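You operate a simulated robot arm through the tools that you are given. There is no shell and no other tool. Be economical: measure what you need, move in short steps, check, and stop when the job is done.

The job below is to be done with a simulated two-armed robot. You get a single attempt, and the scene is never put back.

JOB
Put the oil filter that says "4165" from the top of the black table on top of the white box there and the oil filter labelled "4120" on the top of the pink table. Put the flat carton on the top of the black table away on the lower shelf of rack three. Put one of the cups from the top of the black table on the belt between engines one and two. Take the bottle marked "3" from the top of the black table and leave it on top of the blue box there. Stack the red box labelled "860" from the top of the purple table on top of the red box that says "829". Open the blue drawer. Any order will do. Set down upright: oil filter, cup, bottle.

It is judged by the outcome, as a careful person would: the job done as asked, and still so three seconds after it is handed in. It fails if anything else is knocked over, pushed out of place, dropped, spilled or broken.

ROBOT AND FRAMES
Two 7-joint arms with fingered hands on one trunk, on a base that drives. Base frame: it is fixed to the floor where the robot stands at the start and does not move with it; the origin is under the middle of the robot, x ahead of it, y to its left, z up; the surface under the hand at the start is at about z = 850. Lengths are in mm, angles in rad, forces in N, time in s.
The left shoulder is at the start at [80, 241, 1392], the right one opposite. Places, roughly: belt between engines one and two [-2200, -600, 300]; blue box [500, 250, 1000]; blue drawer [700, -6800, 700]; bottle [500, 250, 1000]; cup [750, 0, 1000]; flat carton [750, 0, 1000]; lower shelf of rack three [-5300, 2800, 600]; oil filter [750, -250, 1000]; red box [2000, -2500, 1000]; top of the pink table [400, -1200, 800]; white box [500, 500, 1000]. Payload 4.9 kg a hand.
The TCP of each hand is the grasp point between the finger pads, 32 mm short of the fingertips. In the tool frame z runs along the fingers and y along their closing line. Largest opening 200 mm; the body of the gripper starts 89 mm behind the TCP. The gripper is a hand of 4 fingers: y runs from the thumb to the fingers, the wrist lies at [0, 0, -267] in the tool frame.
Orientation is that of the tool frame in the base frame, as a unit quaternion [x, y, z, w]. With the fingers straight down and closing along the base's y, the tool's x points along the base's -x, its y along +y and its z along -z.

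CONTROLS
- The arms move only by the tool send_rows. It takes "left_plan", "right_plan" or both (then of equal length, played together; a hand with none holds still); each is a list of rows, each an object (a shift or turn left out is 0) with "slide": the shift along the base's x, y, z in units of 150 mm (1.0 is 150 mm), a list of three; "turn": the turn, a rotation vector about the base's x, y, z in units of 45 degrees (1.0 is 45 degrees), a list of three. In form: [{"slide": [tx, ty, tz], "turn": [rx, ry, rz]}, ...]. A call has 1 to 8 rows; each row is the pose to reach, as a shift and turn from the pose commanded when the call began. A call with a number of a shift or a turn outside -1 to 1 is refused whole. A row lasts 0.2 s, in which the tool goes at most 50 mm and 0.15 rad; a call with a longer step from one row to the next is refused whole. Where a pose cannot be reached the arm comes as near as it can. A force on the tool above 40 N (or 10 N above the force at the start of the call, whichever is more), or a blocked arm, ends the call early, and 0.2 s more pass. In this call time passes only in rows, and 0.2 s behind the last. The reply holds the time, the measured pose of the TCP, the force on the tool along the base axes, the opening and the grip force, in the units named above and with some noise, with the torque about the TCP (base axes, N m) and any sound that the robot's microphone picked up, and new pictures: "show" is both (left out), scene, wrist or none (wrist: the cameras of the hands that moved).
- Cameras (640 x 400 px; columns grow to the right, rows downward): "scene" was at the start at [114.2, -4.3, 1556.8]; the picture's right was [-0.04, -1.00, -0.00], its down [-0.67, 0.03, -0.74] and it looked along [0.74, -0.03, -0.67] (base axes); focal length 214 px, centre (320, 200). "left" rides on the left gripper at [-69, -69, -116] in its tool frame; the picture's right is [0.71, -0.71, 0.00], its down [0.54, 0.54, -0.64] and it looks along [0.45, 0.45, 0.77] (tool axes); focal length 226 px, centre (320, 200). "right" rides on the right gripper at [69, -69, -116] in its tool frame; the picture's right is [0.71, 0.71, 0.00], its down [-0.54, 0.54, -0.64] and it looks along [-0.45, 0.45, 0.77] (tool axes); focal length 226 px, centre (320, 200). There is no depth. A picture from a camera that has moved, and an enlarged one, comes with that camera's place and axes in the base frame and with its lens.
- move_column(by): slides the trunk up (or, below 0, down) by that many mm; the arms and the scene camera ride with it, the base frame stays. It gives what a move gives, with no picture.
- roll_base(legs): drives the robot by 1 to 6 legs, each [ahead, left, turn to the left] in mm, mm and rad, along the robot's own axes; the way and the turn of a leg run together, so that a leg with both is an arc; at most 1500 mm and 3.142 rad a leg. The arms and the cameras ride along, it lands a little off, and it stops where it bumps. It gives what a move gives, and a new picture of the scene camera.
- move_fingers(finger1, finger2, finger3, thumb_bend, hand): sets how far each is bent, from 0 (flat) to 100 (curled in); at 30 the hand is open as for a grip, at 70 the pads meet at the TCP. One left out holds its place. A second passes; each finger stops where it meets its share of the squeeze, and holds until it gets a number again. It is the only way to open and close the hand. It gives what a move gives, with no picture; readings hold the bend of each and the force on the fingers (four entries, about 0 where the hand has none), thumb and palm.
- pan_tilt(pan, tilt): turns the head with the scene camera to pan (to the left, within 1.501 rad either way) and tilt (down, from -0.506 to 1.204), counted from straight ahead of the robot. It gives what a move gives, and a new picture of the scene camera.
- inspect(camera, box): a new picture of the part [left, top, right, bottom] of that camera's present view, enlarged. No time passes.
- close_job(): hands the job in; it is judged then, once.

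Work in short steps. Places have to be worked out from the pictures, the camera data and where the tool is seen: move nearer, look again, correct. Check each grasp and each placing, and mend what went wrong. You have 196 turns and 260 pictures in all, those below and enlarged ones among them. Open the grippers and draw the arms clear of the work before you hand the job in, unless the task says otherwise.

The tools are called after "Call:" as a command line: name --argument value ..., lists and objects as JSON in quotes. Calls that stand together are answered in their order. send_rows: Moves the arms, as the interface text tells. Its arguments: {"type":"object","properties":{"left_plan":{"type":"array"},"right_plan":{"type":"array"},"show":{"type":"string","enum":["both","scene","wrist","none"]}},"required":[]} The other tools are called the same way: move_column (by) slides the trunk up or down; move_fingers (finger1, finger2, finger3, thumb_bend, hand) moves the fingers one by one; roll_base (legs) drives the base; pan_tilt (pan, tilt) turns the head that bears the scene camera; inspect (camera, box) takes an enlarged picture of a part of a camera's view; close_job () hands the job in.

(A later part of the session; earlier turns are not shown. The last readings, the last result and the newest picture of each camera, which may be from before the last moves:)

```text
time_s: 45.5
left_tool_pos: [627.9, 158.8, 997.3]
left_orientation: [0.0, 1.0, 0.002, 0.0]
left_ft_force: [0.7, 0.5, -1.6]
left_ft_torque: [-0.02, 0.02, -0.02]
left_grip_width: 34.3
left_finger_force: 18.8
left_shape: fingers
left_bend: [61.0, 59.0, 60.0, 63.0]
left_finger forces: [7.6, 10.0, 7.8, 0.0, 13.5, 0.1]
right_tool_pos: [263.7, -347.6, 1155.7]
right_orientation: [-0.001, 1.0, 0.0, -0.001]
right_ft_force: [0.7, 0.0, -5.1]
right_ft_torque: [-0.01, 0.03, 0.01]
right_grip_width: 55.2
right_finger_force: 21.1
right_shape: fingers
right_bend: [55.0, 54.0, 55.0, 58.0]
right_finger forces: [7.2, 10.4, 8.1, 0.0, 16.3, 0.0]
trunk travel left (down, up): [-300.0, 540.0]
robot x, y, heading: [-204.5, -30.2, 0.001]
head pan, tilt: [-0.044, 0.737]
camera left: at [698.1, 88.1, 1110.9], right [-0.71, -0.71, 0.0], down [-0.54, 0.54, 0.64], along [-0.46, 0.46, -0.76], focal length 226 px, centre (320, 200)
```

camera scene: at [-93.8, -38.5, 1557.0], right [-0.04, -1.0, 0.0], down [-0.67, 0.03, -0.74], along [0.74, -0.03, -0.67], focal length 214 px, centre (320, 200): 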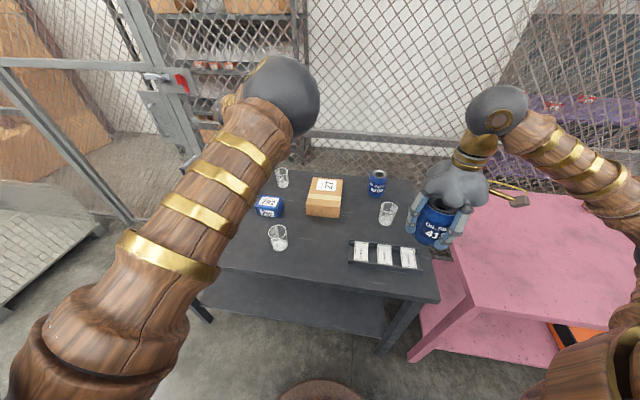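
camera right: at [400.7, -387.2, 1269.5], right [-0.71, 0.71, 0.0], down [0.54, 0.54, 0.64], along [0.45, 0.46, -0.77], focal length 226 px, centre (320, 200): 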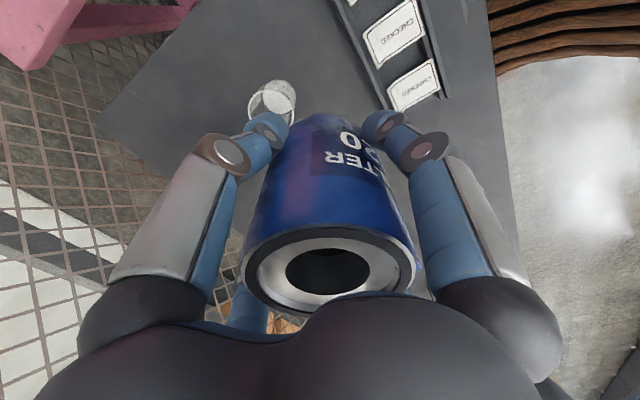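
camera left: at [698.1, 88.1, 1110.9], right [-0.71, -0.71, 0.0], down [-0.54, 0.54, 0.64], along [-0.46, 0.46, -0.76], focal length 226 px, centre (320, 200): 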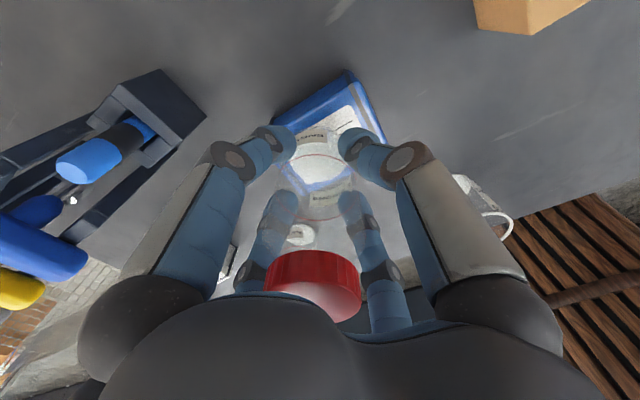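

Nearly centred; fine shift and gentle lowering to contact.

Call:
send_rows --left_plan '[{"slide": [-0.03, -0.04, -0.07]}, {"slide": [-0.03, -0.04, -0.13]}, {"slide": [-0.03, -0.04, -0.17]}, {"slide": [-0.03, -0.04, -0.2]}, {"slide": [-0.03, -0.04, -0.23]}]' --show "wrist"

```text
time_s: 46.7
left_tool_pos: [622.0, 150.7, 962.7]
left_orientation: [-0.001, 1.0, 0.002, 0.0]
left_ft_force: [-4.6, -4.3, 21.1]
left_ft_torque: [-0.08, 0.22, -0.06]
left_grip_width: 30.6
left_finger_force: 21.0
left_shape: fingers
left_bend: [61.0, 58.0, 60.0, 63.0]
left_finger forces: [8.2, 10.0, 9.1, 0.1, 14.1, 0.0]
right_tool_pos: [262.8, -348.2, 1154.7]
right_orientation: [-0.001, 1.0, 0.0, 0.001]
right_ft_force: [0.1, 0.3, -4.6]
right_ft_torque: [-0.02, 0.04, -0.02]
right_grip_width: 55.1
right_finger_force: 21.1
right_shape: fingers
right_bend: [55.0, 54.0, 55.0, 58.0]
right_finger forces: [7.1, 10.5, 8.1, 0.1, 16.2, 0.0]
trunk travel left (down, up): [-300.0, 540.0]
robot x, y, heading: [-208.0, -35.8, 0.0]
head pan, tilt: [-0.044, 0.737]
camera left: at [692.0, 81.4, 1076.5], right [-0.71, -0.71, 0.0], down [-0.54, 0.54, 0.64], along [-0.46, 0.46, -0.76], focal length 226 px, centre (320, 200)
```

left: 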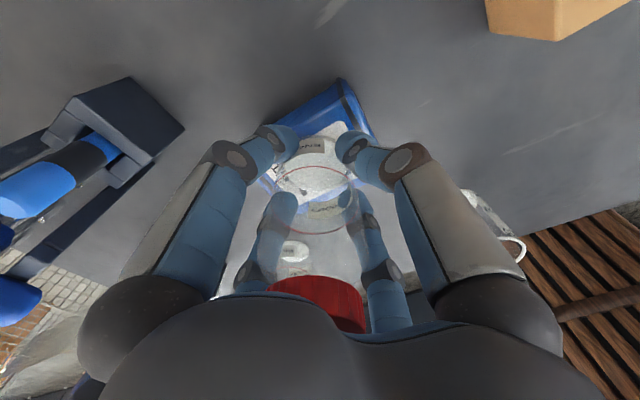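

Contact. I ease up 3 mm, release, and rise straight up.

Call:
send_rows --left_plan '[{"slide": [0, 0, 0.025]}]' --show "none"

Call:
move_fingers --hand "left" --finger1 46 --finger2 46 --finger3 46 --thumb_bend 46

Call:
send_rows --left_plan '[{"slide": [0, 0, 0.1]}, {"slide": [0, 0, 0.25]}, {"slide": [0, 0, 0.5]}, {"slide": [0, 0, 0.75]}, {"slide": [0, 0, 1]}]' --show "both"

```text
time_s: 47.1
left_tool_pos: [620.7, 153.8, 963.3]
left_orientation: [-0.001, 1.0, 0.002, -0.001]
left_ft_force: [-0.4, -0.6, 2.8]
left_ft_torque: [-0.02, -0.01, 0.01]
left_grip_width: 30.6
left_finger_force: 18.8
left_shape: fingers
left_bend: [61.0, 58.0, 60.0, 63.0]
left_finger forces: [7.9, 9.8, 7.5, 0.0, 11.9, 0.0]
right_tool_pos: [264.1, -349.0, 1154.4]
right_orientation: [-0.001, 1.0, 0.0, -0.001]
right_ft_force: [0.5, 0.0, -3.6]
right_ft_torque: [-0.02, 0.01, 0.01]
right_grip_width: 55.1
right_finger_force: 21.6
right_shape: fingers
right_bend: [55.0, 54.0, 55.0, 58.0]
right_finger forces: [7.1, 10.5, 7.9, 0.0, 16.1, 0.1]
trunk travel left (down, up): [-300.0, 540.0]
robot x, y, heading: [-207.8, -30.7, -0.003]
head pan, tilt: [-0.044, 0.737]
```

```text
time_s: 48.1
left_tool_pos: [623.7, 152.9, 964.9]
left_orientation: [0.0, 1.0, 0.002, 0.0]
left_ft_force: [-0.3, 0.2, 0.3]
left_ft_torque: [-0.01, -0.02, 0.03]
left_grip_width: 83.5
left_finger_force: 0.0
left_shape: fingers
left_bend: [46.0, 46.0, 46.0, 46.0]
left_finger forces: [0.0, 0.1, 0.0, 0.0, 0.1, 0.0]
right_tool_pos: [262.5, -348.2, 1154.9]
right_orientation: [-0.001, 1.0, 0.0, -0.001]
right_ft_force: [-0.3, 0.8, -4.0]
right_ft_torque: [0.0, -0.01, 0.0]
right_grip_width: 55.0
right_finger_force: 20.7
right_shape: fingers
right_bend: [55.0, 54.0, 55.0, 58.0]
right_finger forces: [7.2, 10.6, 8.0, 0.1, 16.2, 0.0]
trunk travel left (down, up): [-300.0, 540.0]
robot x, y, heading: [-205.6, -34.9, -0.002]
head pan, tilt: [-0.044, 0.737]
```

```text
time_s: 49.3
left_tool_pos: [620.3, 150.8, 1116.3]
left_orientation: [0.0, 1.0, 0.002, 0.001]
left_ft_force: [-0.1, 0.2, -0.7]
left_ft_torque: [0.0, -0.02, 0.0]
left_grip_width: 83.8
left_finger_force: 0.0
left_shape: fingers
left_bend: [46.0, 46.0, 46.0, 46.0]
left_finger forces: [0.0, 0.0, 0.1, 0.1, 0.0, 0.0]
right_tool_pos: [261.2, -348.7, 1155.5]
right_orientation: [-0.001, 1.0, -0.001, 0.0]
right_ft_force: [0.4, -0.6, -4.2]
right_ft_torque: [-0.01, 0.0, 0.0]
right_grip_width: 55.2
right_finger_force: 21.0
right_shape: fingers
right_bend: [55.0, 54.0, 55.0, 58.0]
right_finger forces: [7.2, 10.5, 8.0, 0.1, 16.2, 0.0]
trunk travel left (down, up): [-300.0, 540.0]
robot x, y, heading: [-212.1, -33.4, 0.001]
head pan, tilt: [-0.044, 0.737]
camera scene: at [-93.7, -38.6, 1556.8], right [-0.04, -1.0, 0.0], down [-0.67, 0.03, -0.74], along [0.74, -0.03, -0.67], focal length 214 px, centre (320, 200)
camera left: at [689.2, 80.6, 1231.6], right [-0.71, -0.71, 0.0], down [-0.54, 0.54, 0.64], along [-0.45, 0.46, -0.76], focal length 226 px, centre (320, 200)
```

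scene: 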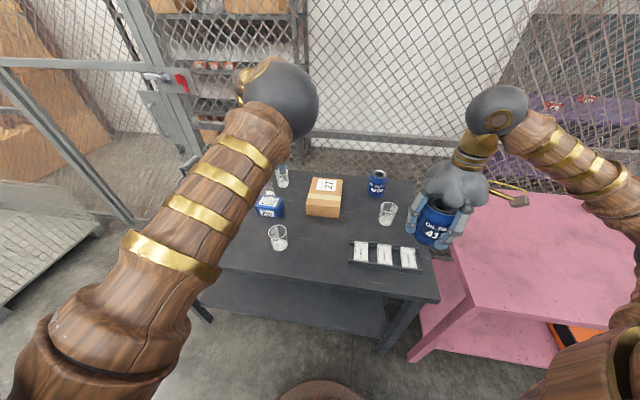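
left: 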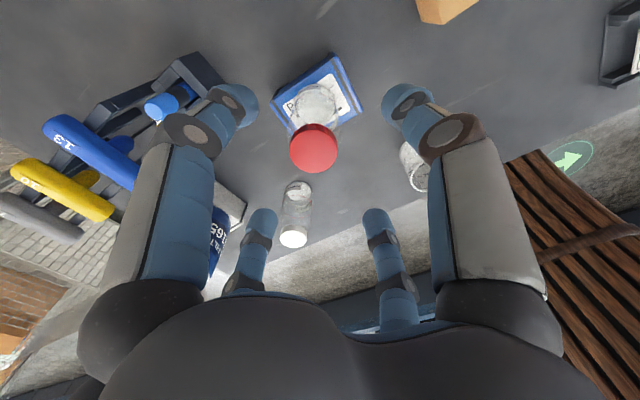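

Bottle stands on the blue box. Next drive right to the pink table with 4120.

Call:
roll_base --legs '[[-20, -620, 0]]'

Call:
pan_tilt --pan -0.6 --tilt 0.75

```text
time_s: 52.8
left_tool_pos: [602.1, -476.7, 1116.1]
left_orientation: [0.003, 1.0, 0.002, 0.0]
left_ft_force: [0.7, 0.1, -0.7]
left_ft_torque: [0.0, -0.01, 0.02]
left_grip_width: 83.6
left_finger_force: 0.1
left_shape: fingers
left_bend: [46.0, 46.0, 46.0, 46.0]
left_finger forces: [0.1, 0.0, 0.0, 0.0, 0.0, 0.0]
right_tool_pos: [240.4, -974.7, 1154.6]
right_orientation: [0.001, 1.0, -0.001, -0.001]
right_ft_force: [0.5, -0.3, -4.5]
right_ft_torque: [0.0, -0.01, 0.02]
right_grip_width: 55.1
right_finger_force: 21.4
right_shape: fingers
right_bend: [55.0, 54.0, 55.0, 58.0]
right_finger forces: [7.3, 10.3, 8.1, 0.1, 16.3, 0.0]
trunk travel left (down, up): [-300.0, 540.0]
robot x, y, heading: [-226.5, -658.5, -0.008]
head pan, tilt: [-0.044, 0.737]
camera scene: at [-113.1, -663.3, 1556.8], right [-0.05, -1.0, 0.0], down [-0.67, 0.03, -0.74], along [0.74, -0.04, -0.67], focal length 214 px, centre (320, 200)
```

scene: 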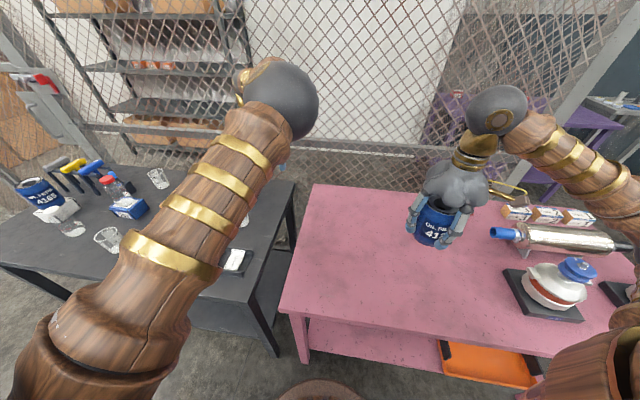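

```text
time_s: 53.8
left_tool_pos: [601.5, -478.0, 1117.2]
left_orientation: [0.003, 1.0, 0.002, 0.0]
left_ft_force: [1.0, -0.1, 0.0]
left_ft_torque: [0.0, 0.04, 0.01]
left_grip_width: 83.4
left_finger_force: 0.0
left_shape: fingers
left_bend: [46.0, 46.0, 46.0, 46.0]
left_finger forces: [0.1, 0.0, 0.0, 0.1, 0.0, 0.0]
right_tool_pos: [240.0, -975.2, 1154.9]
right_orientation: [0.002, 1.0, 0.0, -0.001]
right_ft_force: [0.1, -0.7, -4.5]
right_ft_torque: [-0.02, -0.01, 0.0]
right_grip_width: 55.3
right_finger_force: 20.0
right_shape: fingers
right_bend: [55.0, 54.0, 55.0, 58.0]
right_finger forces: [7.2, 10.4, 8.0, 0.0, 16.1, 0.0]
trunk travel left (down, up): [-300.0, 540.0]
robot x, y, heading: [-228.1, -656.7, -0.003]
head pan, tilt: [-0.6, 0.75]
camera scene: at [-128.3, -706.6, 1555.7], right [-0.57, -0.82, 0.0], down [-0.56, 0.39, -0.73], along [0.6, -0.42, -0.68], focal length 214 px, centre (320, 200)
```

scene: 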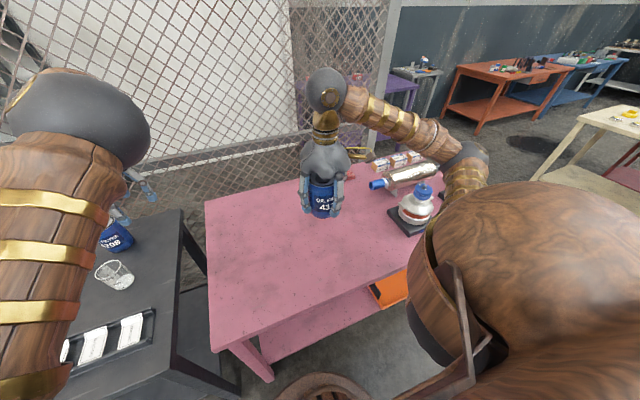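

The pink top is free under the right hand. I lower the filter there.

Call:
send_rows --right_plan '[{"slide": [0.1, 0, -0.2]}, {"slide": [0.2, 0, -0.4]}, {"slide": [0.3, 0, -0.6]}, {"slide": [0.4, 0, -0.8]}, {"slide": [0.4, 0, -1]}]' --show "none"

Call:
send_rows --right_plan '[{"slide": [0, 0, -0.2]}, {"slide": [0, 0, -0.4]}, {"slide": [0, 0, -0.55]}, {"slide": [0, 0, -0.65]}]' --show "both"

```text
time_s: 55.0
left_tool_pos: [601.5, -478.2, 1116.9]
left_orientation: [0.003, 1.0, 0.002, 0.001]
left_ft_force: [-0.2, -0.4, -0.3]
left_ft_torque: [-0.03, -0.03, -0.01]
left_grip_width: 83.7
left_finger_force: 0.0
left_shape: fingers
left_bend: [46.0, 46.0, 46.0, 46.0]
left_finger forces: [0.1, 0.0, 0.1, 0.0, 0.0, 0.0]
right_tool_pos: [300.2, -977.4, 1005.7]
right_orientation: [0.002, 1.0, 0.0, 0.001]
right_ft_force: [-0.1, -0.2, -4.2]
right_ft_torque: [-0.01, 0.0, 0.0]
right_grip_width: 55.3
right_finger_force: 20.8
right_shape: fingers
right_bend: [55.0, 54.0, 55.0, 58.0]
right_finger forces: [7.3, 10.3, 8.1, 0.0, 16.1, 0.1]
trunk travel left (down, up): [-300.0, 540.0]
robot x, y, heading: [-226.4, -661.2, -0.007]
head pan, tilt: [-0.6, 0.75]
```

```text
time_s: 56.0
left_tool_pos: [599.1, -475.7, 1118.6]
left_orientation: [0.002, 1.0, 0.0, 0.002]
left_ft_force: [-0.6, 0.5, -0.3]
left_ft_torque: [0.01, -0.06, 0.0]
left_grip_width: 83.5
left_finger_force: 0.1
left_shape: fingers
left_bend: [46.0, 46.0, 46.0, 46.0]
left_finger forces: [0.0, 0.0, 0.0, 0.0, 0.0, 0.0]
right_tool_pos: [299.4, -973.6, 911.4]
right_orientation: [0.004, 1.0, -0.001, 0.003]
right_ft_force: [7.0, -5.0, 30.6]
right_ft_torque: [-0.29, -0.32, 0.17]
right_grip_width: 53.3
right_finger_force: 24.6
right_shape: fingers
right_bend: [55.0, 53.0, 55.0, 58.0]
right_finger forces: [7.9, 10.7, 10.7, 0.1, 19.6, 0.0]
trunk travel left (down, up): [-300.0, 540.0]
robot x, y, heading: [-226.7, -658.2, 0.0]
head pan, tilt: [-0.6, 0.75]
camera scene: at [-131.9, -705.4, 1556.8], right [-0.57, -0.82, 0.0], down [-0.56, 0.39, -0.73], along [0.6, -0.42, -0.68], focal length 214 px, centre (320, 200)
camera right: at [229.9, -1043.6, 1026.5], right [-0.7, 0.71, -0.01], down [0.54, 0.54, 0.65], along [0.46, 0.45, -0.76], focal length 226 px, centre (320, 200)
```

scene: 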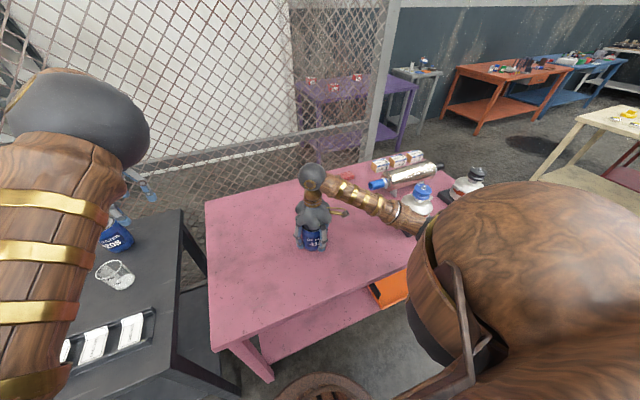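
right: 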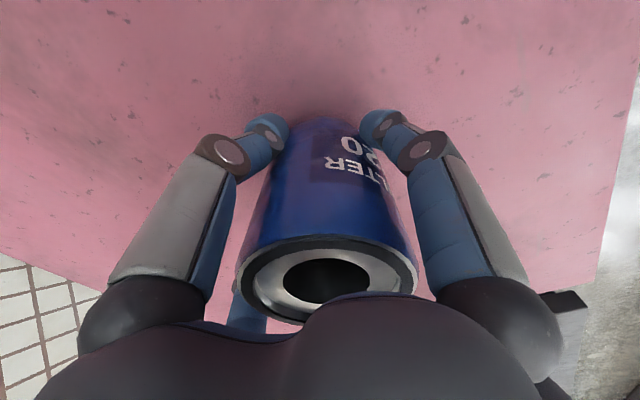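

Touched down (table ~845). I ease up and release.

Call:
send_rows --right_plan '[{"slide": [0, 0, 0.03]}]' --show "none"

Call:
move_fingers --hand "right" --finger1 42 --finger2 42 --finger3 42 --thumb_bend 42

Call:
send_rows --right_plan '[{"slide": [0, 0, 0.1]}, {"slide": [0, 0, 0.3]}, {"slide": [0, 0, 0.6]}, {"slide": [0, 0, 0.9]}, {"slide": [0, 0, 1]}]' --show "both"

```text
time_s: 56.4
left_tool_pos: [600.9, -476.9, 1116.9]
left_orientation: [0.003, 1.0, 0.002, 0.0]
left_ft_force: [-0.3, 0.3, 0.4]
left_ft_torque: [-0.01, -0.02, -0.01]
left_grip_width: 83.6
left_finger_force: 0.1
left_shape: fingers
left_bend: [46.0, 46.0, 46.0, 46.0]
left_finger forces: [0.0, 0.0, 0.0, 0.0, 0.1, 0.0]
right_tool_pos: [299.9, -973.6, 914.2]
right_orientation: [0.003, 1.0, 0.001, 0.0]
right_ft_force: [4.1, -4.9, 14.7]
right_ft_torque: [-0.23, -0.3, 0.05]
right_grip_width: 53.2
right_finger_force: 22.9
right_shape: fingers
right_bend: [55.0, 53.0, 55.0, 58.0]
right_finger forces: [7.6, 10.2, 10.1, 0.0, 18.2, 0.1]
trunk travel left (down, up): [-300.0, 540.0]
robot x, y, heading: [-226.0, -662.1, -0.003]
head pan, tilt: [-0.6, 0.75]
```

```text
time_s: 57.4
left_tool_pos: [601.6, -477.5, 1115.7]
left_orientation: [0.003, 1.0, 0.002, 0.0]
left_ft_force: [-0.2, -0.1, 0.6]
left_ft_torque: [0.02, 0.01, -0.02]
left_grip_width: 83.6
left_finger_force: 0.0
left_shape: fingers
left_bend: [46.0, 46.0, 46.0, 46.0]
left_finger forces: [0.0, 0.0, 0.1, 0.1, 0.1, 0.1]
right_tool_pos: [299.2, -974.1, 914.1]
right_orientation: [0.001, 1.0, 0.001, 0.0]
right_ft_force: [0.0, 0.6, 0.9]
right_ft_torque: [0.0, 0.02, -0.02]
right_grip_width: 97.9
right_finger_force: 0.0
right_shape: fingers
right_bend: [42.0, 42.0, 42.0, 42.0]
right_finger forces: [0.0, 0.0, 0.1, 0.0, 0.1, 0.1]
trunk travel left (down, up): [-300.0, 540.0]
robot x, y, heading: [-228.9, -658.1, -0.003]
head pan, tilt: [-0.6, 0.75]
```

```text
time_s: 58.6
left_tool_pos: [601.1, -477.6, 1115.9]
left_orientation: [0.004, 1.0, 0.001, 0.001]
left_ft_force: [0.4, -0.7, -0.3]
left_ft_torque: [0.0, -0.03, -0.02]
left_grip_width: 83.3
left_finger_force: 0.1
left_shape: fingers
left_bend: [46.0, 46.0, 46.0, 46.0]
left_finger forces: [0.0, 0.0, 0.0, 0.0, 0.0, 0.0]
right_tool_pos: [300.3, -972.5, 1063.4]
right_orientation: [0.002, 1.0, 0.0, -0.002]
right_ft_force: [0.8, -0.3, -0.8]
right_ft_torque: [-0.02, 0.01, -0.05]
right_grip_width: 97.9
right_finger_force: 0.1
right_shape: fingers
right_bend: [42.0, 42.0, 42.0, 42.0]
right_finger forces: [0.0, 0.1, 0.0, 0.0, 0.0, 0.1]
trunk travel left (down, up): [-300.0, 540.0]
robot x, y, heading: [-231.0, -657.4, -0.005]
head pan, tilt: [-0.6, 0.75]
camera scene: at [-128.6, -706.8, 1555.6], right [-0.57, -0.82, 0.0], down [-0.56, 0.39, -0.73], along [0.6, -0.42, -0.68], focal length 214 px, centre (320, 200)
camera right: at [232.0, -1043.7, 1178.8], right [-0.7, 0.71, 0.0], down [0.54, 0.54, 0.64], along [0.46, 0.45, -0.77], focal length 226 px, centre (320, 200)
```

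scene: 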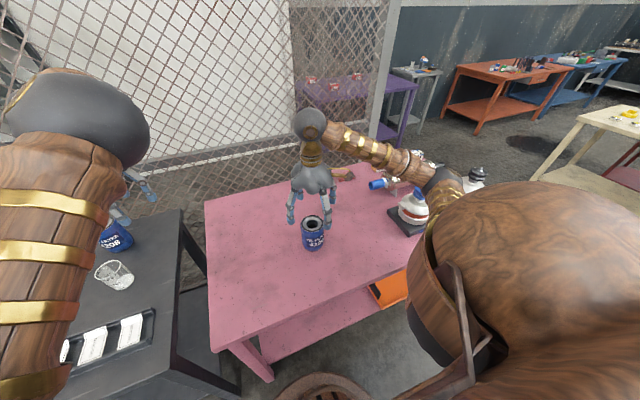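
right: 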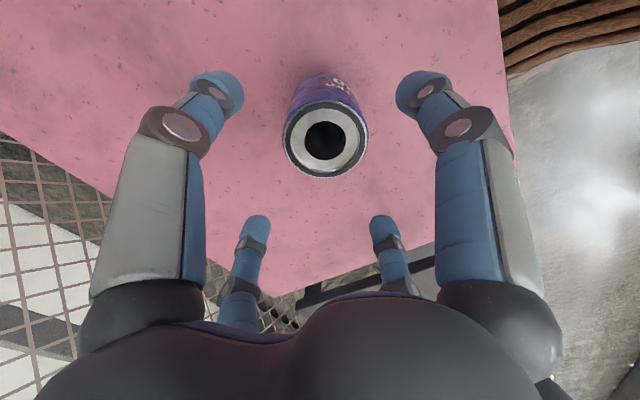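

4120 stands on the pink table. Now I drive back so the left hand comes above the near cup (~[430,97]).

Call:
roll_base --legs '[[-170, 0, 0], [0, 578, 0]]'

Call:
pan_tilt --pan 0.0 --tilt 0.7

Call:
send_rows --left_plan '[{"slide": [0, 0, -0.05]}]' --show "wrist"

```text
time_s: 63.0
left_tool_pos: [422.3, 116.9, 1116.6]
left_orientation: [-0.006, 1.0, 0.001, 0.001]
left_ft_force: [-0.6, 0.1, -0.7]
left_ft_torque: [0.0, 0.0, 0.01]
left_grip_width: 83.7
left_finger_force: 0.0
left_shape: fingers
left_bend: [46.0, 46.0, 46.0, 46.0]
left_finger forces: [0.1, 0.1, 0.0, 0.0, 0.0, 0.0]
right_tool_pos: [128.7, -383.7, 1063.8]
right_orientation: [-0.005, 1.0, 0.001, -0.001]
right_ft_force: [0.0, -0.5, -0.6]
right_ft_torque: [0.0, -0.02, 0.0]
right_grip_width: 98.0
right_finger_force: 0.1
right_shape: fingers
right_bend: [42.0, 42.0, 42.0, 42.0]
right_finger forces: [0.1, 0.0, 0.1, 0.0, 0.0, 0.0]
trunk travel left (down, up): [-300.0, 540.0]
robot x, y, heading: [-406.1, -79.2, 0.009]
head pan, tilt: [-0.6, 0.75]
camera scene: at [-304.0, -123.7, 1555.7], right [-0.56, -0.83, 0.0], down [-0.57, 0.38, -0.73], along [0.61, -0.41, -0.68], focal length 214 px, centre (320, 200)
```

scene: 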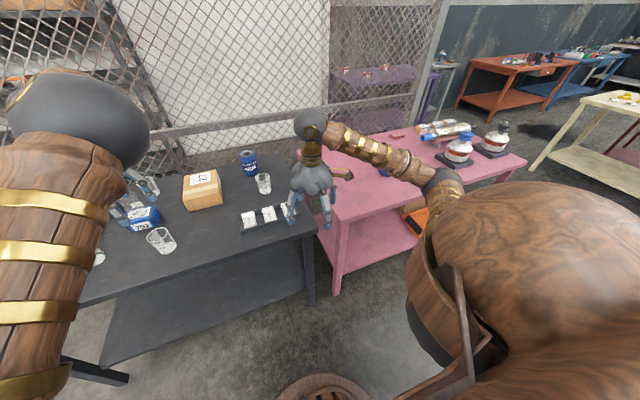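

```text
time_s: 64.0
left_tool_pos: [423.5, 115.3, 1116.3]
left_orientation: [-0.005, 1.0, 0.002, 0.001]
left_ft_force: [-0.4, -0.6, 0.5]
left_ft_torque: [0.01, -0.01, 0.04]
left_grip_width: 83.7
left_finger_force: 0.0
left_shape: fingers
left_bend: [46.0, 46.0, 46.0, 46.0]
left_finger forces: [0.1, 0.0, 0.0, 0.0, 0.0, 0.0]
right_tool_pos: [129.4, -384.4, 1064.1]
right_orientation: [-0.005, 1.0, 0.0, -0.001]
right_ft_force: [0.1, -0.1, 0.2]
right_ft_torque: [-0.01, 0.0, 0.0]
right_grip_width: 98.0
right_finger_force: 0.1
right_shape: fingers
right_bend: [42.0, 42.0, 42.0, 42.0]
right_finger forces: [0.1, 0.1, 0.1, 0.0, 0.0, 0.0]
trunk travel left (down, up): [-300.0, 540.0]
robot x, y, heading: [-405.4, -80.5, 0.01]
head pan, tilt: [0.0, 0.7]
camera scene: at [-287.9, -76.6, 1559.9], right [0.01, -1.0, 0.0], down [-0.64, -0.01, -0.76], along [0.76, 0.01, -0.64], focal length 214 px, centre (320, 200)
```

scene: 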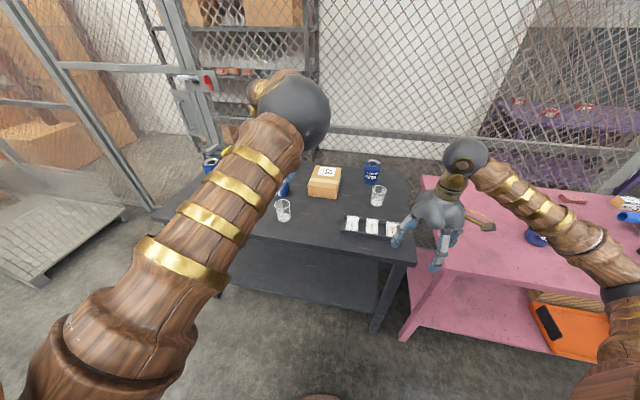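

```text
time_s: 64.4
left_tool_pos: [422.9, 116.1, 1109.7]
left_orientation: [-0.006, 1.0, 0.002, 0.0]
left_ft_force: [-0.3, -0.2, 0.0]
left_ft_torque: [0.0, -0.05, 0.01]
left_grip_width: 83.3
left_finger_force: 0.0
left_shape: fingers
left_bend: [46.0, 46.0, 46.0, 46.0]
left_finger forces: [0.0, 0.0, 0.0, 0.0, 0.0, 0.0]
right_tool_pos: [129.0, -383.9, 1063.9]
right_orientation: [-0.005, 1.0, 0.001, 0.0]
right_ft_force: [-0.4, 0.3, 1.0]
right_ft_torque: [0.02, 0.0, 0.0]
right_grip_width: 97.9
right_finger_force: 0.0
right_shape: fingers
right_bend: [42.0, 42.0, 42.0, 42.0]
right_finger forces: [0.0, 0.0, 0.1, 0.0, 0.1, 0.1]
trunk travel left (down, up): [-300.0, 540.0]
robot x, y, heading: [-404.9, -76.4, 0.011]
head pan, tilt: [0.0, 0.7]
camera left: at [492.9, 46.3, 1223.3], right [-0.7, -0.71, 0.0], down [-0.55, 0.53, 0.64], along [-0.46, 0.45, -0.77], focal length 226 px, centre (320, 200)
```

left: 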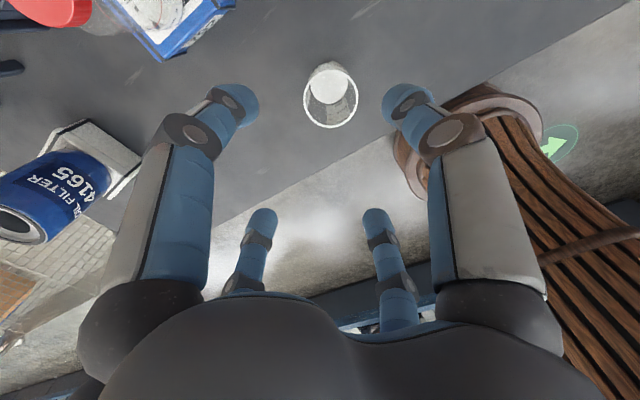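

Cup axis ≈ [429,96], ~62 mm wide. I descend over it in two steps with bend 49.

Call:
move_fingers --hand "left" --finger1 49 --finger2 49 --finger3 49 --thumb_bend 49

Call:
send_rows --left_plan '[{"slide": [0.04, -0.13, -0.2]}, {"slide": [0.04, -0.13, -0.45]}, {"slide": [0.04, -0.13, -0.65]}]' --show "wrist"

```text
time_s: 65.4
left_tool_pos: [423.2, 117.0, 1108.3]
left_orientation: [-0.006, 1.0, 0.002, 0.001]
left_ft_force: [0.1, 0.0, -0.1]
left_ft_torque: [0.01, -0.03, 0.0]
left_grip_width: 73.7
left_finger_force: 0.0
left_shape: fingers
left_bend: [49.0, 49.0, 49.0, 49.0]
left_finger forces: [0.0, 0.0, 0.0, 0.0, 0.2, 0.1]
right_tool_pos: [128.7, -385.2, 1064.3]
right_orientation: [-0.005, 1.0, 0.0, -0.001]
right_ft_force: [0.2, 0.4, 0.9]
right_ft_torque: [-0.01, 0.01, 0.01]
right_grip_width: 98.0
right_finger_force: 0.2
right_shape: fingers
right_bend: [42.0, 42.0, 42.0, 42.0]
right_finger forces: [0.0, 0.0, 0.1, 0.0, 0.0, 0.0]
trunk travel left (down, up): [-300.0, 540.0]
robot x, y, heading: [-404.1, -82.2, 0.009]
head pan, tilt: [0.0, 0.7]
```

```text
time_s: 66.2
left_tool_pos: [431.5, 95.5, 1013.2]
left_orientation: [-0.005, 1.0, 0.002, 0.001]
left_ft_force: [0.5, -0.4, 0.9]
left_ft_torque: [-0.03, 0.0, 0.02]
left_grip_width: 73.4
left_finger_force: 0.0
left_shape: fingers
left_bend: [49.0, 49.0, 49.0, 49.0]
left_finger forces: [0.1, 0.1, 0.0, 0.1, 0.0, 0.0]
right_tool_pos: [130.2, -383.9, 1063.5]
right_orientation: [-0.005, 1.0, -0.001, 0.0]
right_ft_force: [-0.1, -0.6, 0.2]
right_ft_torque: [-0.03, 0.05, 0.01]
right_grip_width: 98.1
right_finger_force: 0.1
right_shape: fingers
right_bend: [42.0, 42.0, 42.0, 42.0]
right_finger forces: [0.0, 0.1, 0.0, 0.0, 0.0, 0.0]
trunk travel left (down, up): [-300.0, 540.0]
robot x, y, heading: [-403.2, -74.7, 0.014]
head pan, tilt: [0.0, 0.7]
camera left: at [501.4, 26.1, 1127.2], right [-0.7, -0.71, 0.0], down [-0.55, 0.53, 0.64], along [-0.46, 0.45, -0.76], focal length 226 px, centre (320, 200)
```

left: 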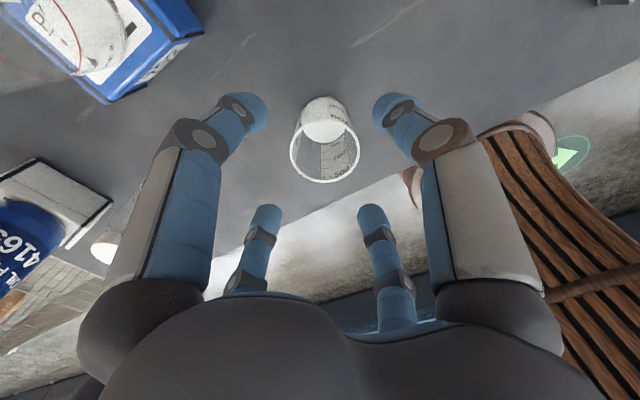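

Aligned. Descend and close on the cup.

Call:
send_rows --left_plan '[{"slide": [-0.02, 0, -0.2]}, {"slide": [-0.02, 0, -0.4]}, {"slide": [-0.02, 0, -0.58]}, {"slide": [-0.02, 0, -0.72]}]' --show "none"

Call:
move_fingers --hand "left" --finger1 68 --finger2 68 --finger3 68 --thumb_bend 68

Call:
send_rows --left_plan '[{"slide": [0, 0, 0.1]}, {"slide": [0, 0, 0.3]}, {"slide": [0, 0, 0.6]}, {"slide": [0, 0, 0.9]}]' --show "wrist"

```text
time_s: 67.2
left_tool_pos: [426.9, 95.8, 903.2]
left_orientation: [-0.006, 1.0, 0.002, 0.001]
left_ft_force: [-0.1, 0.9, -1.2]
left_ft_torque: [0.0, 0.0, -0.01]
left_grip_width: 73.3
left_finger_force: 0.1
left_shape: fingers
left_bend: [49.0, 49.0, 49.0, 49.0]
left_finger forces: [0.1, 0.0, 0.1, 0.0, 0.0, 0.1]
right_tool_pos: [129.2, -383.9, 1063.8]
right_orientation: [-0.005, 1.0, 0.001, -0.002]
right_ft_force: [-0.3, 0.1, 1.0]
right_ft_torque: [-0.01, 0.04, -0.02]
right_grip_width: 98.3
right_finger_force: 0.0
right_shape: fingers
right_bend: [42.0, 42.0, 42.0, 42.0]
right_finger forces: [0.1, 0.0, 0.0, 0.0, 0.0, 0.0]
trunk travel left (down, up): [-300.0, 540.0]
robot x, y, heading: [-404.0, -76.5, 0.013]
head pan, tilt: [0.0, 0.7]
```

```text
time_s: 68.2
left_tool_pos: [425.5, 96.5, 903.8]
left_orientation: [-0.005, 1.0, 0.002, 0.001]
left_ft_force: [0.0, -0.5, 1.2]
left_ft_torque: [0.01, -0.01, -0.02]
left_grip_width: 34.0
left_finger_force: 19.9
left_shape: fingers
left_bend: [61.0, 59.0, 60.0, 63.0]
left_finger forces: [8.0, 9.9, 7.9, 0.0, 13.7, 0.0]
right_tool_pos: [129.4, -384.2, 1065.2]
right_orientation: [-0.005, 1.0, 0.001, 0.0]
right_ft_force: [-0.2, 0.3, -0.5]
right_ft_torque: [0.0, -0.02, -0.01]
right_grip_width: 97.9
right_finger_force: 0.1
right_shape: fingers
right_bend: [42.0, 42.0, 42.0, 42.0]
right_finger forces: [0.1, 0.1, 0.0, 0.0, 0.0, 0.1]
trunk travel left (down, up): [-300.0, 540.0]
robot x, y, heading: [-402.5, -77.2, 0.01]
head pan, tilt: [0.0, 0.7]
```

```text
time_s: 69.2
left_tool_pos: [425.9, 98.8, 1042.6]
left_orientation: [-0.005, 1.0, 0.002, 0.001]
left_ft_force: [-0.3, 0.9, 0.5]
left_ft_torque: [0.0, -0.02, -0.01]
left_grip_width: 33.9
left_finger_force: 19.8
left_shape: fingers
left_bend: [61.0, 59.0, 60.0, 63.0]
left_finger forces: [7.9, 9.8, 7.8, 0.0, 13.5, 0.1]
right_tool_pos: [128.5, -384.1, 1063.3]
right_orientation: [-0.005, 1.0, 0.0, 0.0]
right_ft_force: [-0.2, 0.3, -0.2]
right_ft_torque: [0.0, -0.02, 0.0]
right_grip_width: 98.0
right_finger_force: 0.1
right_shape: fingers
right_bend: [42.0, 42.0, 42.0, 42.0]
right_finger forces: [0.0, 0.1, 0.0, 0.0, 0.1, 0.0]
trunk travel left (down, up): [-300.0, 540.0]
robot x, y, heading: [-405.2, -75.2, 0.013]
head pan, tilt: [0.0, 0.7]
camera left: at [495.4, 29.0, 1156.7], right [-0.7, -0.71, 0.0], down [-0.55, 0.53, 0.64], along [-0.46, 0.45, -0.76], focal length 226 px, centre (320, 200)
```

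left: 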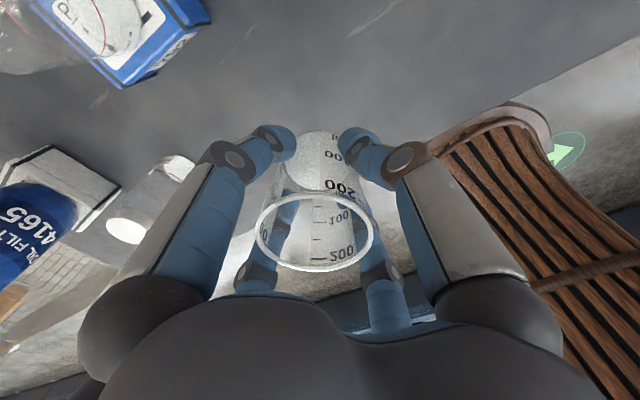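

Cup held. I lift it a bit, back off from the table, and look left for obstacles before turning around.

Call:
roll_base --legs '[[-400, 0, 0]]'

Call:
pan_tilt --pan 1.4 --tilt 0.35

Call:
pan_tilt --pan -1.4 --tilt 0.35

```text
time_s: 71.7
left_tool_pos: [22.8, 98.2, 1041.5]
left_orientation: [-0.008, 1.0, 0.001, -0.001]
left_ft_force: [-0.1, 0.2, 0.4]
left_ft_torque: [0.0, -0.02, 0.01]
left_grip_width: 33.8
left_finger_force: 19.4
left_shape: fingers
left_bend: [61.0, 59.0, 60.0, 63.0]
left_finger forces: [7.8, 9.9, 7.7, 0.0, 13.5, 0.0]
right_tool_pos: [-272.5, -387.1, 1063.6]
right_orientation: [-0.008, 1.0, 0.0, 0.0]
right_ft_force: [0.2, -0.1, 0.3]
right_ft_torque: [-0.02, 0.03, 0.01]
right_grip_width: 98.2
right_finger_force: 0.0
right_shape: fingers
right_bend: [42.0, 42.0, 42.0, 42.0]
right_finger forces: [0.0, 0.1, 0.0, 0.2, 0.0, 0.0]
trunk travel left (down, up): [-300.0, 540.0]
robot x, y, heading: [-810.5, -80.7, 0.021]
head pan, tilt: [0.0, 0.7]
camera scene: at [-691.2, -81.1, 1559.8], right [0.02, -1.0, 0.0], down [-0.64, -0.01, -0.76], along [0.76, 0.01, -0.64], focal length 214 px, centre (320, 200)
```

scene: 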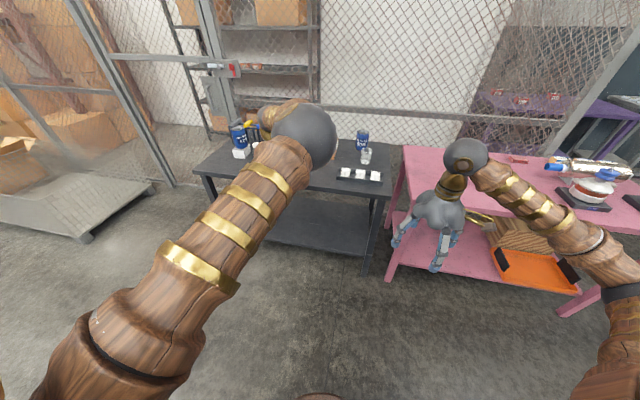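

```text
time_s: 73.2
left_tool_pos: [21.9, 98.7, 1041.3]
left_orientation: [-0.007, 1.0, 0.002, 0.0]
left_ft_force: [-0.8, 0.1, -0.6]
left_ft_torque: [-0.01, 0.02, 0.03]
left_grip_width: 33.8
left_finger_force: 19.5
left_shape: fingers
left_bend: [61.0, 59.0, 60.0, 63.0]
left_finger forces: [7.9, 9.8, 7.7, 0.0, 13.5, 0.0]
right_tool_pos: [-273.7, -385.7, 1063.7]
right_orientation: [-0.008, 1.0, 0.0, -0.001]
right_ft_force: [0.1, -0.5, -0.7]
right_ft_torque: [0.0, -0.01, -0.02]
right_grip_width: 97.8
right_finger_force: 0.1
right_shape: fingers
right_bend: [42.0, 42.0, 42.0, 42.0]
right_finger forces: [0.2, 0.1, 0.0, 0.0, 0.1, 0.0]
trunk travel left (down, up): [-300.0, 540.0]
robot x, y, heading: [-810.4, -82.2, 0.016]
head pan, tilt: [1.4, 0.351]
camera scene: at [-762.2, 9.5, 1591.3], right [0.99, -0.15, 0.0], down [-0.05, -0.34, -0.94], along [0.15, 0.93, -0.34], focal length 214 px, centre (320, 200)
```

scene: 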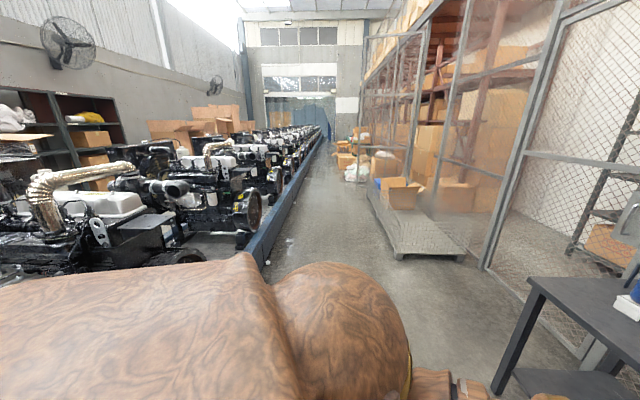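

```text
time_s: 75.7
left_tool_pos: [20.4, 98.4, 1041.9]
left_orientation: [-0.008, 1.0, 0.002, 0.0]
left_ft_force: [1.1, -0.3, -0.5]
left_ft_torque: [0.02, -0.05, 0.01]
left_grip_width: 33.8
left_finger_force: 19.6
left_shape: fingers
left_bend: [61.0, 59.0, 60.0, 63.0]
left_finger forces: [7.8, 10.0, 7.8, 0.0, 13.5, 0.1]
right_tool_pos: [-274.3, -385.8, 1062.9]
right_orientation: [-0.009, 1.0, 0.0, -0.001]
right_ft_force: [0.6, 0.9, -0.2]
right_ft_torque: [-0.02, -0.02, -0.01]
right_grip_width: 98.3
right_finger_force: 0.0
right_shape: fingers
right_bend: [42.0, 42.0, 42.0, 42.0]
right_finger forces: [0.1, 0.0, 0.0, 0.0, 0.0, 0.1]
trunk travel left (down, up): [-300.0, 540.0]
robot x, y, heading: [-806.8, -83.8, 0.019]
head pan, tilt: [-1.4, 0.351]
camera scene: at [-759.4, -173.9, 1591.3], right [-0.98, -0.19, 0.0], down [-0.06, 0.34, -0.94], along [0.18, -0.92, -0.34], focal length 214 px, centre (320, 200)
```

scene: 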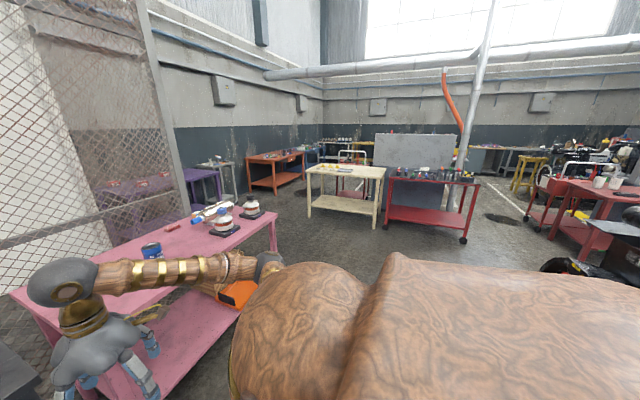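

The room's line is rotated ~-0.2 rad; the belt's blue rail passes about x≈-1500 here. I raise the trunk for safety, turn around to face the belt and look.

Call:
move_column --by 250

Call:
roll_base --legs '[[0, 0, 1.46], [0, 0, 1.46]]'

Call:
pan_tilt --pan 0.3 --tilt 0.5

```text
time_s: 78.3
left_tool_pos: [20.9, 98.4, 1291.1]
left_orientation: [-0.007, 1.0, 0.002, -0.001]
left_ft_force: [0.3, 0.0, -0.5]
left_ft_torque: [0.03, 0.02, 0.0]
left_grip_width: 34.1
left_finger_force: 19.8
left_shape: fingers
left_bend: [61.0, 59.0, 60.0, 63.0]
left_finger forces: [7.8, 9.9, 7.8, 0.1, 13.5, 0.1]
right_tool_pos: [-273.4, -385.7, 1313.9]
right_orientation: [-0.007, 1.0, 0.0, 0.0]
right_ft_force: [-0.1, 0.1, -0.4]
right_ft_torque: [0.01, -0.02, 0.0]
right_grip_width: 98.0
right_finger_force: 0.1
right_shape: fingers
right_bend: [42.0, 42.0, 42.0, 42.0]
right_finger forces: [0.0, 0.0, 0.0, 0.1, 0.0, 0.0]
trunk travel left (down, up): [-550.0, 290.0]
robot x, y, heading: [-807.3, -80.1, 0.016]
head pan, tilt: [-1.4, 0.351]
```

```text
time_s: 85.0
left_tool_pos: [-1617.2, 174.7, 1296.8]
left_orientation: [0.969, -0.248, -0.005, -0.01]
left_ft_force: [3.5, 12.0, 17.4]
left_ft_torque: [-0.1, 0.11, -0.06]
left_grip_width: 38.2
left_finger_force: 41.0
left_shape: fingers
left_bend: [60.0, 61.0, 61.0, 60.0]
left_finger forces: [8.3, 44.2, 7.6, 0.0, 22.3, 0.0]
right_tool_pos: [-1130.2, 442.3, 1314.4]
right_orientation: [0.971, -0.24, 0.0, 0.0]
right_ft_force: [-0.7, 0.4, -0.2]
right_ft_torque: [0.04, -0.04, -0.02]
right_grip_width: 98.3
right_finger_force: 0.0
right_shape: fingers
right_bend: [42.0, 42.0, 42.0, 42.0]
right_finger forces: [0.1, 0.0, 0.0, 0.0, 0.1, 0.0]
trunk travel left (down, up): [-550.0, 290.0]
robot x, y, heading: [-806.2, -84.2, 2.656]
head pan, tilt: [-1.4, 0.351]
stopped in leg 2: the force on the tool passed its limit at 59 N (the readings are from after the stop); the commanded pose is now the measured one
camera scene: at [-805.1, 21.0, 1841.5], right [0.95, -0.31, 0.0], down [-0.11, -0.33, -0.94], along [0.29, 0.89, -0.34], focal length 214 px, centre (320, 200)
```

scene: 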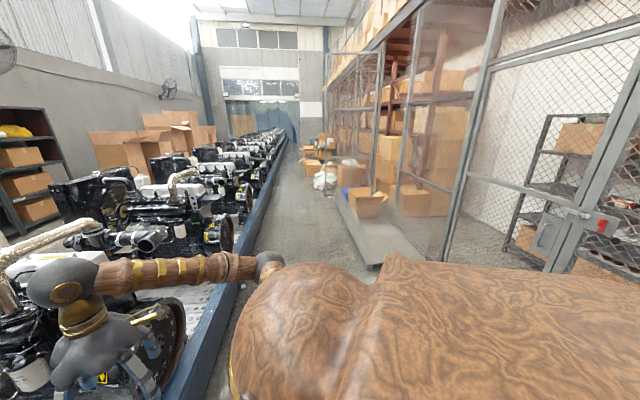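

```text
time_s: 86.7
left_tool_pos: [-1615.7, 172.3, 1297.3]
left_orientation: [0.969, -0.246, -0.005, -0.007]
left_ft_force: [0.3, 16.1, 23.3]
left_ft_torque: [-0.19, 0.44, -0.27]
left_grip_width: 38.2
left_finger_force: 45.0
left_shape: fingers
left_bend: [60.0, 61.0, 62.0, 60.0]
left_finger forces: [11.0, 50.2, 5.7, 0.1, 22.7, 0.0]
right_tool_pos: [-1127.6, 442.3, 1314.4]
right_orientation: [0.971, -0.24, 0.0, 0.001]
right_ft_force: [0.3, -0.3, -0.5]
right_ft_torque: [0.04, 0.04, 0.0]
right_grip_width: 97.9
right_finger_force: 0.0
right_shape: fingers
right_bend: [42.0, 42.0, 42.0, 42.0]
right_finger forces: [0.0, 0.0, 0.0, 0.0, 0.0, 0.0]
trunk travel left (down, up): [-550.0, 290.0]
robot x, y, heading: [-807.5, -84.0, 2.659]
head pan, tilt: [0.3, 0.499]
camera scene: at [-919.7, -48.9, 1827.9], right [0.18, 0.98, 0.0], down [0.47, -0.09, -0.88], along [-0.86, 0.16, -0.48], focal length 214 px, centre (320, 200)
```

scene: 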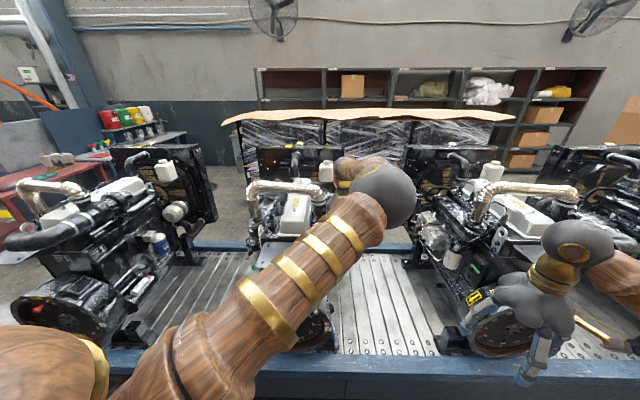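

The left hand touched an engine while turning. I look with the left camera before backing away.

Call:
inspect --camera "left" --box '[0, 0, 640, 400]'

Call:
inspect --camera "scene" --box '[220, 120, 460, 360]'

```text
1.00 times, centred on (320, 200) of left (not enlarged: the box is as wide or as high as the picture)
camera zoom: at [-1642.2, 263.0, 1413.1], right [0.96, 0.28, 0.0], down [0.22, -0.74, 0.63], along [0.18, -0.6, -0.78], focal length 226 px, centre (320, 200)
```

zoom: 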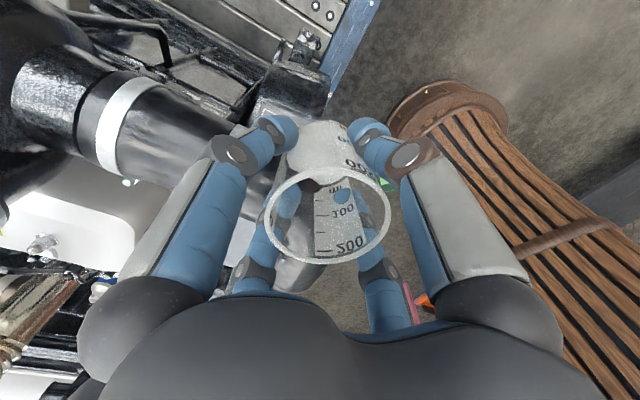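

```text
1.67 times, centred on (340, 240) of scene
camera zoom: at [-919.7, -48.9, 1827.9], right [0.18, 0.98, 0.0], down [0.47, -0.09, -0.88], along [-0.86, 0.16, -0.48], focal length 358 px, centre (287, 133)
```

zoom: 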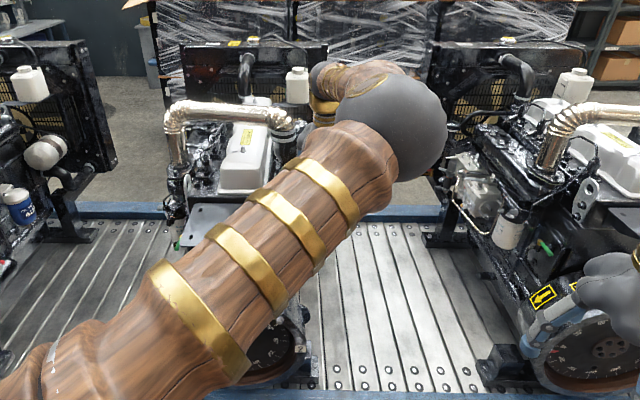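

I turn back to the right to clear the pipe, then raise.

Call:
roll_base --legs '[[0, 0, -0.3]]'

Call:
inspect --camera "left" --box '[0, 0, 640, 400]'

```text
time_s: 88.0
left_tool_pos: [-1516.1, 386.6, 1293.1]
left_orientation: [0.925, -0.38, -0.002, -0.008]
left_ft_force: [-0.3, -0.5, -0.9]
left_ft_torque: [0.02, -0.02, 0.0]
left_grip_width: 37.6
left_finger_force: 19.5
left_shape: fingers
left_bend: [61.0, 60.0, 61.0, 62.0]
left_finger forces: [7.2, 8.9, 7.6, 0.0, 15.4, 0.1]
right_tool_pos: [-972.6, 510.1, 1313.4]
right_orientation: [0.927, -0.374, 0.001, 0.0]
right_ft_force: [0.1, -0.8, 0.3]
right_ft_torque: [0.01, -0.05, 0.02]
right_grip_width: 98.1
right_finger_force: 0.0
right_shape: fingers
right_bend: [42.0, 42.0, 42.0, 42.0]
right_finger forces: [0.0, 0.0, 0.0, 0.1, 0.0, 0.0]
trunk travel left (down, up): [-550.0, 290.0]
robot x, y, heading: [-811.6, -83.9, 2.372]
head pan, tilt: [0.3, 0.499]
camera scene: at [-912.1, -20.0, 1827.5], right [0.45, 0.89, 0.0], down [0.43, -0.22, -0.88], along [-0.78, 0.39, -0.48], focal length 214 px, centre (320, 200)
```

scene: 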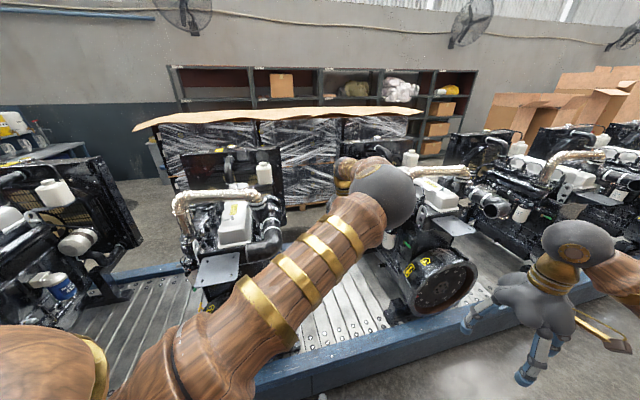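

```text
1.00 times, centred on (320, 200) of left (not enlarged: the box is as wide or as high as the picture)
camera zoom: at [-1517.2, 481.1, 1410.3], right [1.0, 0.0, 0.0], down [0.0, -0.78, 0.63], along [0.01, -0.63, -0.78], focal length 226 px, centre (320, 200)
```

zoom: 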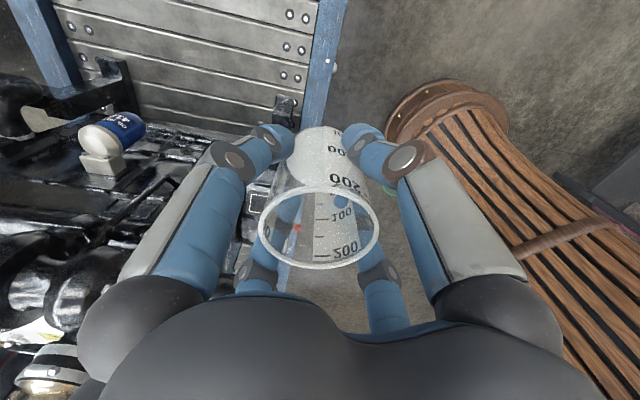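

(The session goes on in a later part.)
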